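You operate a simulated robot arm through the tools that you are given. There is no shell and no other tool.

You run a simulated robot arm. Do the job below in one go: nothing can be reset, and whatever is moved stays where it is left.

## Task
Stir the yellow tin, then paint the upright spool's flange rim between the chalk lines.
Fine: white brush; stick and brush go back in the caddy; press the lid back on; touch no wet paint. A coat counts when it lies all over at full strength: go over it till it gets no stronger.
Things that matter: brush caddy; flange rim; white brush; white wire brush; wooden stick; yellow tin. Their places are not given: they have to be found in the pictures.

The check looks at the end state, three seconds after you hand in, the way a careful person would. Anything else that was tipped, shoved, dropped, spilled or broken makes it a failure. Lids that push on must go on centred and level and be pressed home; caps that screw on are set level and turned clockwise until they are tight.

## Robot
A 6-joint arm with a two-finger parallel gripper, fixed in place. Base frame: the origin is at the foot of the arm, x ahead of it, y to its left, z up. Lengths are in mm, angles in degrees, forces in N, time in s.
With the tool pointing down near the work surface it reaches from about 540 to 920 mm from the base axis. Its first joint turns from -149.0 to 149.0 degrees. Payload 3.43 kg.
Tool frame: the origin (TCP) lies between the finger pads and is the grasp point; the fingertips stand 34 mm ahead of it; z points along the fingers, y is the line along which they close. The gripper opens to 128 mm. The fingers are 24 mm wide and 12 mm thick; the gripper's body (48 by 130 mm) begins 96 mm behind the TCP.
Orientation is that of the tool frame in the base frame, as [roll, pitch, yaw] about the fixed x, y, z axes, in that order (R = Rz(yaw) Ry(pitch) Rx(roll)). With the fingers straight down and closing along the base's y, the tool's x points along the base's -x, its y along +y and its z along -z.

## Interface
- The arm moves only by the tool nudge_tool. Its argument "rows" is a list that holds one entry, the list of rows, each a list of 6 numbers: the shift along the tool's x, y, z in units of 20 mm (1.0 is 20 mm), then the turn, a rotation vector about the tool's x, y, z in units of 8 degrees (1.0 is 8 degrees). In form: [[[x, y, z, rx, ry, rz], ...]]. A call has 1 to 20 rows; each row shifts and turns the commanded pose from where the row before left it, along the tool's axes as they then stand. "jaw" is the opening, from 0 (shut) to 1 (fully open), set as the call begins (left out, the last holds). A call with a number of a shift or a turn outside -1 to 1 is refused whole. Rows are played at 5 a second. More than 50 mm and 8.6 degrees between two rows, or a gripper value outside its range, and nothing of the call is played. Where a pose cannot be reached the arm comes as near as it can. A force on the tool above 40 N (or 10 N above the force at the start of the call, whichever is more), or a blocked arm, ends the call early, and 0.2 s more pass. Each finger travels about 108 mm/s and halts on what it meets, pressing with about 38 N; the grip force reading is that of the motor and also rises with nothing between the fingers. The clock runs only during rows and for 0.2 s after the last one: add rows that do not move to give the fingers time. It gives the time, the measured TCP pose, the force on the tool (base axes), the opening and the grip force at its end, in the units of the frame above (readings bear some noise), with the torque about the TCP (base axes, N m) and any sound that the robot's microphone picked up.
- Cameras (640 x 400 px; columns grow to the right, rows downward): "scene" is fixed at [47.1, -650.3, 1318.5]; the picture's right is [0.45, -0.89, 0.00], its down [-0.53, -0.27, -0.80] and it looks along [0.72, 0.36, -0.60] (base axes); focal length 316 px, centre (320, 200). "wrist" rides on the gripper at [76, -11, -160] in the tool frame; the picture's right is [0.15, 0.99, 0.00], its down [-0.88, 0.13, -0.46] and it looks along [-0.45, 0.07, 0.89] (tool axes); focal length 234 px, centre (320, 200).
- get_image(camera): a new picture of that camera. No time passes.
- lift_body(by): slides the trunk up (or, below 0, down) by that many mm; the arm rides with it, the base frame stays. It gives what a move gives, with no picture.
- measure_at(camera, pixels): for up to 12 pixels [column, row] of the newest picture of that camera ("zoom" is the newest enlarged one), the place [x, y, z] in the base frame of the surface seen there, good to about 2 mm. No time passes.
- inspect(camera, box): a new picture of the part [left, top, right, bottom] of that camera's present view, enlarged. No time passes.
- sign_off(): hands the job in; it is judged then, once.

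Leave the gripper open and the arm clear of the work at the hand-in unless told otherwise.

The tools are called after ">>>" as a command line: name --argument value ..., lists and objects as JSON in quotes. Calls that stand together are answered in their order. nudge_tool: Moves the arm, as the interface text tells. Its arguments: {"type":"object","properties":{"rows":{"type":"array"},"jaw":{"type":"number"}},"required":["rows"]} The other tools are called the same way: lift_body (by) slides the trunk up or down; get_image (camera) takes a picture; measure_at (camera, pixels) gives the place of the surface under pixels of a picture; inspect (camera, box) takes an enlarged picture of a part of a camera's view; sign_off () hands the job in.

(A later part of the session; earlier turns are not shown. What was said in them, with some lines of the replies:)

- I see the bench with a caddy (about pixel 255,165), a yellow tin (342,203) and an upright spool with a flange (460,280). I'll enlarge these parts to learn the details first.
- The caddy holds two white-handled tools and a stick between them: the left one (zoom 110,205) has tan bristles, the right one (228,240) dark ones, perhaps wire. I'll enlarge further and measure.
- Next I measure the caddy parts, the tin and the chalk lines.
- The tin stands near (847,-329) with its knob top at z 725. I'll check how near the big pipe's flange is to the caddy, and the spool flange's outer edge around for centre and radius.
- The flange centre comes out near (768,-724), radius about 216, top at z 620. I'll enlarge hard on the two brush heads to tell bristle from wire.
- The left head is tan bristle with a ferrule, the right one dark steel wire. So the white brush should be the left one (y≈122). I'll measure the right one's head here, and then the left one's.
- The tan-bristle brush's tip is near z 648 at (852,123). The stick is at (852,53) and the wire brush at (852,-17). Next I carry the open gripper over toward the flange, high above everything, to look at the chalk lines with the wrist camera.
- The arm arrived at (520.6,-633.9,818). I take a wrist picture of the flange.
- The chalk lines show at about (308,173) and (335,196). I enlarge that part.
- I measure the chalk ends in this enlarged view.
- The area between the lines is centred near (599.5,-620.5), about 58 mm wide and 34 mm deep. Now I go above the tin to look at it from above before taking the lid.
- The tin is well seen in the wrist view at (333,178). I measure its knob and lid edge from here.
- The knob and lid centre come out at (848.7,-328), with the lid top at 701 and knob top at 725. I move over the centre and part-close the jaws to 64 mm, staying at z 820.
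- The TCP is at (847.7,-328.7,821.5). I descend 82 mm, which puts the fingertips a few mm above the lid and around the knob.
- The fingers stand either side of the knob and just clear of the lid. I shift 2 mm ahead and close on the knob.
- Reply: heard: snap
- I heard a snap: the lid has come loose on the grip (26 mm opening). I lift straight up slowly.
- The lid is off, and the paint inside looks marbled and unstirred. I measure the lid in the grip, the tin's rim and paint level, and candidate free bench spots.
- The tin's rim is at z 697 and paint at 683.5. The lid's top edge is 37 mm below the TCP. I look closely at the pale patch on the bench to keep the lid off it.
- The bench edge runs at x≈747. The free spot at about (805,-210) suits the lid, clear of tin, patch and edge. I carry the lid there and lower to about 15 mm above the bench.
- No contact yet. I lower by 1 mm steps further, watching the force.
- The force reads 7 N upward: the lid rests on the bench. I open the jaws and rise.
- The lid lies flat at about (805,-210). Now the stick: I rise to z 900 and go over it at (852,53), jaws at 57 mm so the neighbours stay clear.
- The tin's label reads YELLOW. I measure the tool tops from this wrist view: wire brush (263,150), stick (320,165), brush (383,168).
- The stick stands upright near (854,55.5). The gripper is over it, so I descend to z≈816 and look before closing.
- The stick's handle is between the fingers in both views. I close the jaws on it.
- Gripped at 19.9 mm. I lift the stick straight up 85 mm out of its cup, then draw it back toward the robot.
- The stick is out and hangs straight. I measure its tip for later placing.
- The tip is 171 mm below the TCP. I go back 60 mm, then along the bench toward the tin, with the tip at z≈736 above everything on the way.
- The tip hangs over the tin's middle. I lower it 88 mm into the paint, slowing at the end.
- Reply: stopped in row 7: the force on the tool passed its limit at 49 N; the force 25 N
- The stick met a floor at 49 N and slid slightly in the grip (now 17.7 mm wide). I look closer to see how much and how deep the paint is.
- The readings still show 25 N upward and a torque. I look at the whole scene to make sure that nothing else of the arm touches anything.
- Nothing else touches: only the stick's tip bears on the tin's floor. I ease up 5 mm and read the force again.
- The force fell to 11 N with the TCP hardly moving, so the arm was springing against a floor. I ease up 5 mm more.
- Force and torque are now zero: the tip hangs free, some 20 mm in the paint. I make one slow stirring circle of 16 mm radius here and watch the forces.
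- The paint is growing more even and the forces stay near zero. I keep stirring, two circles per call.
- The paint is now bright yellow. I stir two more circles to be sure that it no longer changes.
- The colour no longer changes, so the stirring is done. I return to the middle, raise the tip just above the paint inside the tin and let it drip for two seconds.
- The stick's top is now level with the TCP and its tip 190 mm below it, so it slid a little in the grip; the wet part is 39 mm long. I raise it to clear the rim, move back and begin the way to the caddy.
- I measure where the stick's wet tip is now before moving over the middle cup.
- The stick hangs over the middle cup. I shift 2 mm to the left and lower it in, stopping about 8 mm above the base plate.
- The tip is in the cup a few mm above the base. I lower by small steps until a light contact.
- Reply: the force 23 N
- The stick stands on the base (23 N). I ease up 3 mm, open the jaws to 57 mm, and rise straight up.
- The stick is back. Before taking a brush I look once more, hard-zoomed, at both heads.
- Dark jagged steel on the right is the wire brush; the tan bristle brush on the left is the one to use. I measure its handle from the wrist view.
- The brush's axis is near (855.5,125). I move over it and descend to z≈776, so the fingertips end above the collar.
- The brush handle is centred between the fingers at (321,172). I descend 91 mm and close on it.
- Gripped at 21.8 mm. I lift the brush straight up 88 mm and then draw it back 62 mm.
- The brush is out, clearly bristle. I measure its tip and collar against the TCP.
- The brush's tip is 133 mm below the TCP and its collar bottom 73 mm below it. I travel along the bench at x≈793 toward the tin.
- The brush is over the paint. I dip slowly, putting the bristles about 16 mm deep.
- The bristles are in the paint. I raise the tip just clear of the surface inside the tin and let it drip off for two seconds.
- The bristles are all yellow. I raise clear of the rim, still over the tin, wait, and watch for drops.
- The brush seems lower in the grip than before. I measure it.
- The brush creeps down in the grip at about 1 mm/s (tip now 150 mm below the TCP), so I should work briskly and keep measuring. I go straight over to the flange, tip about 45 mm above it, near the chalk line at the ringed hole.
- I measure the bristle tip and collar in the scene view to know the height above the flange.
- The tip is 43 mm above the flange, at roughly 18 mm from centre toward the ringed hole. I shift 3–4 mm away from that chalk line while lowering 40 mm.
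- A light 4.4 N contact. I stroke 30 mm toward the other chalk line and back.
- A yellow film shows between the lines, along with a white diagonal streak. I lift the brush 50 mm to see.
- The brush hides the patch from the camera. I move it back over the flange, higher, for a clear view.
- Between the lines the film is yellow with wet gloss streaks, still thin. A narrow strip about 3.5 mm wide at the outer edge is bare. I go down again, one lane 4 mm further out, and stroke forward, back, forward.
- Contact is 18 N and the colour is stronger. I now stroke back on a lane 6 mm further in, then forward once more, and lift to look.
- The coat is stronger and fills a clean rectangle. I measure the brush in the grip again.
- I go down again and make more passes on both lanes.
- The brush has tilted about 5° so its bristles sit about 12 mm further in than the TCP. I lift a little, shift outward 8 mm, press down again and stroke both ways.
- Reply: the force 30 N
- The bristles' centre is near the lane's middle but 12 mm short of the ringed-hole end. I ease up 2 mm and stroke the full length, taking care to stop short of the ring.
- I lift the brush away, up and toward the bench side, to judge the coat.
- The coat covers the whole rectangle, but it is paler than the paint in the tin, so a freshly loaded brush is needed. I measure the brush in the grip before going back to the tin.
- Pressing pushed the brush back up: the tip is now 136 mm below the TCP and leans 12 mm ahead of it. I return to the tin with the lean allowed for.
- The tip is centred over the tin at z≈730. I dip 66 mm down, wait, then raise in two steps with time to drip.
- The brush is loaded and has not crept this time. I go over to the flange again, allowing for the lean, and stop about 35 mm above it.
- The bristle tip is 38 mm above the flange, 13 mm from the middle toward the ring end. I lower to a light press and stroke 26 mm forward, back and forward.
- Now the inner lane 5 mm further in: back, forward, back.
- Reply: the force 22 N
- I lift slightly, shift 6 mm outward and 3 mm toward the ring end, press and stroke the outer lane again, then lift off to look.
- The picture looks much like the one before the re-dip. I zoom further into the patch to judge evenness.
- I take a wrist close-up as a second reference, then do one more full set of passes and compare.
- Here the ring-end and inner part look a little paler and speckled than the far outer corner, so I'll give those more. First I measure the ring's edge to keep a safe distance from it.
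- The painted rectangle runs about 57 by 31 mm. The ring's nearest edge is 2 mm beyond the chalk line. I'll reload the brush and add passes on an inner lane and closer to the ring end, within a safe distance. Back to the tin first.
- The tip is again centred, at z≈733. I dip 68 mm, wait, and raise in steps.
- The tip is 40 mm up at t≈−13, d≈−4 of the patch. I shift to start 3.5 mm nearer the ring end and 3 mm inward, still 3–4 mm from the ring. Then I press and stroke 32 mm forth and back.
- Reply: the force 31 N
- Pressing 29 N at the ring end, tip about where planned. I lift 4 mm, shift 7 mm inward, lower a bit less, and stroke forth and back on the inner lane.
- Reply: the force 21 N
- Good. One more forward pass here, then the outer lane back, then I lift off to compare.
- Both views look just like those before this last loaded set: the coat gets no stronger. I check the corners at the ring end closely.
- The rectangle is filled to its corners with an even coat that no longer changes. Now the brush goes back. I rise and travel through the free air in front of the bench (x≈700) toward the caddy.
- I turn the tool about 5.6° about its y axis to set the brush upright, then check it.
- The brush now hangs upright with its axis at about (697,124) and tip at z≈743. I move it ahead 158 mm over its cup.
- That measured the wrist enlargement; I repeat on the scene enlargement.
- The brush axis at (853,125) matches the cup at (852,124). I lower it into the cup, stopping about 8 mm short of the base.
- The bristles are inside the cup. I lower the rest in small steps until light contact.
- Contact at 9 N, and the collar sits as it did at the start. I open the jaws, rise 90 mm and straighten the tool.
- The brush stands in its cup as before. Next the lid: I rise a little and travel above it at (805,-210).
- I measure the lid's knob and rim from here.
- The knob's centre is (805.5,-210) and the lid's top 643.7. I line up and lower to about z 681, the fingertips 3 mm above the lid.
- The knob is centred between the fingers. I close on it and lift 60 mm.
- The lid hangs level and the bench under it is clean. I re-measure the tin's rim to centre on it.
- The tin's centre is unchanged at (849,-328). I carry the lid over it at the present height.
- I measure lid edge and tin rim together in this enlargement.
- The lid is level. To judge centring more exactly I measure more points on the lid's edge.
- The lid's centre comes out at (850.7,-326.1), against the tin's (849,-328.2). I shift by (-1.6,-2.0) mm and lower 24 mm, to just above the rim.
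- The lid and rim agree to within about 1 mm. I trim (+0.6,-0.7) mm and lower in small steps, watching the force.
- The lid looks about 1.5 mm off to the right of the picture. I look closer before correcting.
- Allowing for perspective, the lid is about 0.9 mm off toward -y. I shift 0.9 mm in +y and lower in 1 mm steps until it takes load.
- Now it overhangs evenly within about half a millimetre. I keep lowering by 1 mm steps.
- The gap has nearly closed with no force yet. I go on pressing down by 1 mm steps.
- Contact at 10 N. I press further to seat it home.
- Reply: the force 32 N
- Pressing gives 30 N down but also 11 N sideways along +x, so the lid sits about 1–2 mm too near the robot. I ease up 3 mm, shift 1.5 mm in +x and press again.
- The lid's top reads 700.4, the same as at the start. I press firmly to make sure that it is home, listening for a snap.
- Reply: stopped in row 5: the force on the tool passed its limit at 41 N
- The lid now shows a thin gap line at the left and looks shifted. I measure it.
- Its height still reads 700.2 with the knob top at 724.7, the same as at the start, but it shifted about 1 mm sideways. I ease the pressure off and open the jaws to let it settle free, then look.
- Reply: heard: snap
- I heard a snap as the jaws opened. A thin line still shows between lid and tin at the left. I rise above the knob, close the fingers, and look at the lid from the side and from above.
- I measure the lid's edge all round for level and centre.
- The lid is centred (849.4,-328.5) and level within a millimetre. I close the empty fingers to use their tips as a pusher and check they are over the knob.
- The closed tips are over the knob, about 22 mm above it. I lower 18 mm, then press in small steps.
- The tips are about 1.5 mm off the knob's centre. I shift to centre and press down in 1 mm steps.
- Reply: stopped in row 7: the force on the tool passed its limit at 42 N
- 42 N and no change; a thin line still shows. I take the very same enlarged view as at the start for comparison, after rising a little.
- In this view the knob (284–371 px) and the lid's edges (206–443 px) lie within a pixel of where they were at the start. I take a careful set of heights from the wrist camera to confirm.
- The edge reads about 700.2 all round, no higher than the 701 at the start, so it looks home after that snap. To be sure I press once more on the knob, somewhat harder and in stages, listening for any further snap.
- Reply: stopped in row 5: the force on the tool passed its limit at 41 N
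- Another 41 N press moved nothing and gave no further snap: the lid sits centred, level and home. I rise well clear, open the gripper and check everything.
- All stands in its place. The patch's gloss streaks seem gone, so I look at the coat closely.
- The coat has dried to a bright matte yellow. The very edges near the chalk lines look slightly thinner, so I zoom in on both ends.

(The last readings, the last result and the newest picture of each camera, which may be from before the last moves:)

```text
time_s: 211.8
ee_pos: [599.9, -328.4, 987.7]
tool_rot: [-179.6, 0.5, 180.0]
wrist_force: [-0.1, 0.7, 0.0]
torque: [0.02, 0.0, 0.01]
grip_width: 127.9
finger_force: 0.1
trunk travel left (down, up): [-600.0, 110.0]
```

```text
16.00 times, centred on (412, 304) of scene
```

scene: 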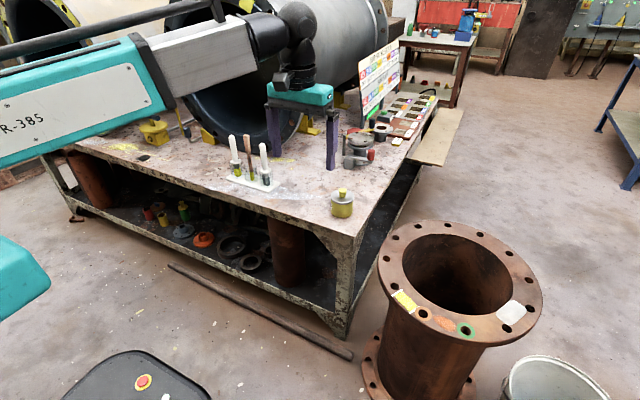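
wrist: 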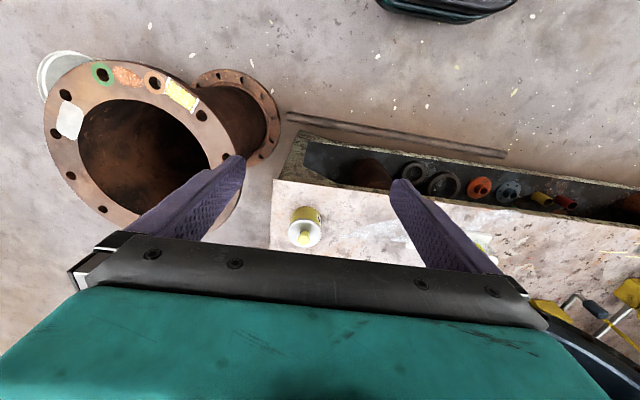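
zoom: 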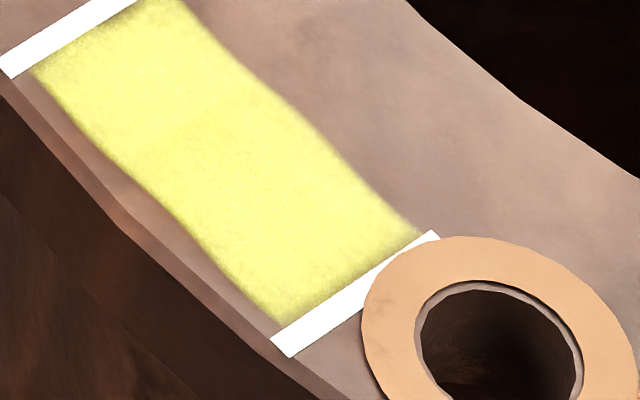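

The coat is even right up to the lines. For the lid I measure the very same pixels as at the start, for a direct comparison.

>>> inspect --camera "scene" --box '[322, 180, 362, 220]'

>>> measure_at --camera "zoom" --pixels '[[327, 100], [287, 105], [367, 105], [325, 84], [322, 178], [210, 150], [440, 160], [320, 232], [320, 245], [322, 372], [215, 340], [425, 320]]'

>>> measure_at --camera "zoom" --pixels '[[325, 80], [325, 79], [325, 78], [285, 100], [284, 100], [283, 100], [371, 100], [372, 100], [206, 150], [205, 150], [442, 160], [443, 160]]'

```text
10.00 times, centred on (342, 200) of scene
```

zoom: 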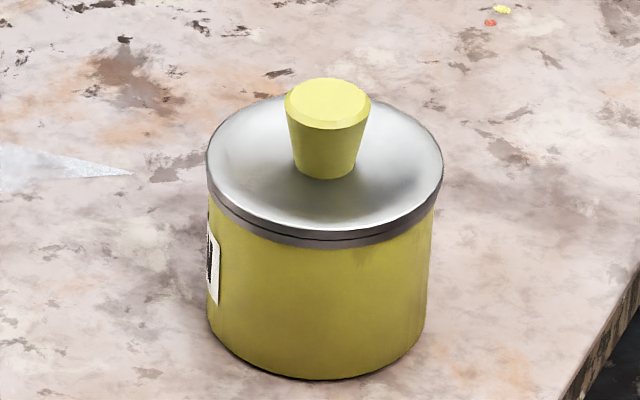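

```text
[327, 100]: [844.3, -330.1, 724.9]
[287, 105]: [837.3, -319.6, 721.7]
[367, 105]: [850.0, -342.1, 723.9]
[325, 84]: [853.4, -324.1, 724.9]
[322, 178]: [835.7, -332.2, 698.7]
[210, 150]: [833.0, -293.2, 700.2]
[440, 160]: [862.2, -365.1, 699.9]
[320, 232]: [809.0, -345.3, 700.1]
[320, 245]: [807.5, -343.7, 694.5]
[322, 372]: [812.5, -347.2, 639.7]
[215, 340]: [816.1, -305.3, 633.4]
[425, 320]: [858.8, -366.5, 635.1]
```

```text
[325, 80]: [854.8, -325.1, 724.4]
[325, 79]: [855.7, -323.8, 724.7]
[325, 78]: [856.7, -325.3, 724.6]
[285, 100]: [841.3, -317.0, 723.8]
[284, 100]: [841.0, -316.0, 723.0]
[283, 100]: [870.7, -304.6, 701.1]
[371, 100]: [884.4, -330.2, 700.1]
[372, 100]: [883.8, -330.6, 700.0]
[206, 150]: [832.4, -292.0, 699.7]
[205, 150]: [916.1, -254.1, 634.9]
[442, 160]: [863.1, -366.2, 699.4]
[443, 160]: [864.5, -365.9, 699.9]
```

Knob and lid read the same places and heights as at the start, within 1–2 mm. The tin is stirred, the rim is coated evenly, stick and brush are in the caddy, and the gripper is open and clear. I hand the job in.

>>> sign_off

```text
The job is handed in.
```

The job is handed in. The yellow tin was stirred, the flange rim between the chalk lines is painted, and the lid is back on. I can't see the judge's result from here.

- **Stirring:** I stirred until the colour stopped changing. The paint went from marbled brown to an even bright yellow.
- **Coat:** I used the tan-bristle white brush, not the wire one, and loaded it three times. The last set of passes made the coat no stronger. It fills the area between the lines and had dried to an even matte yellow. A bare strip about 3.5 mm wide remains along the flange's outer edge. It took no paint in any pass, so I took it to be outside the marked area.
- **Lid:** It read the same place and height as at the start, within 1–2 mm. It snapped when I released it, and I then pressed it twice at just over 40 N without it moving further. A thin line shows between lid and tin; I did not test the fit by pulling.
- **Stick and brush:** Both stand in their own cups in the caddy.
- **Other paint and surroundings:** I kept the brush clear of the coloured ring next to the patch, and I saw no drips or moved objects. The gripper is open and clear of the work.
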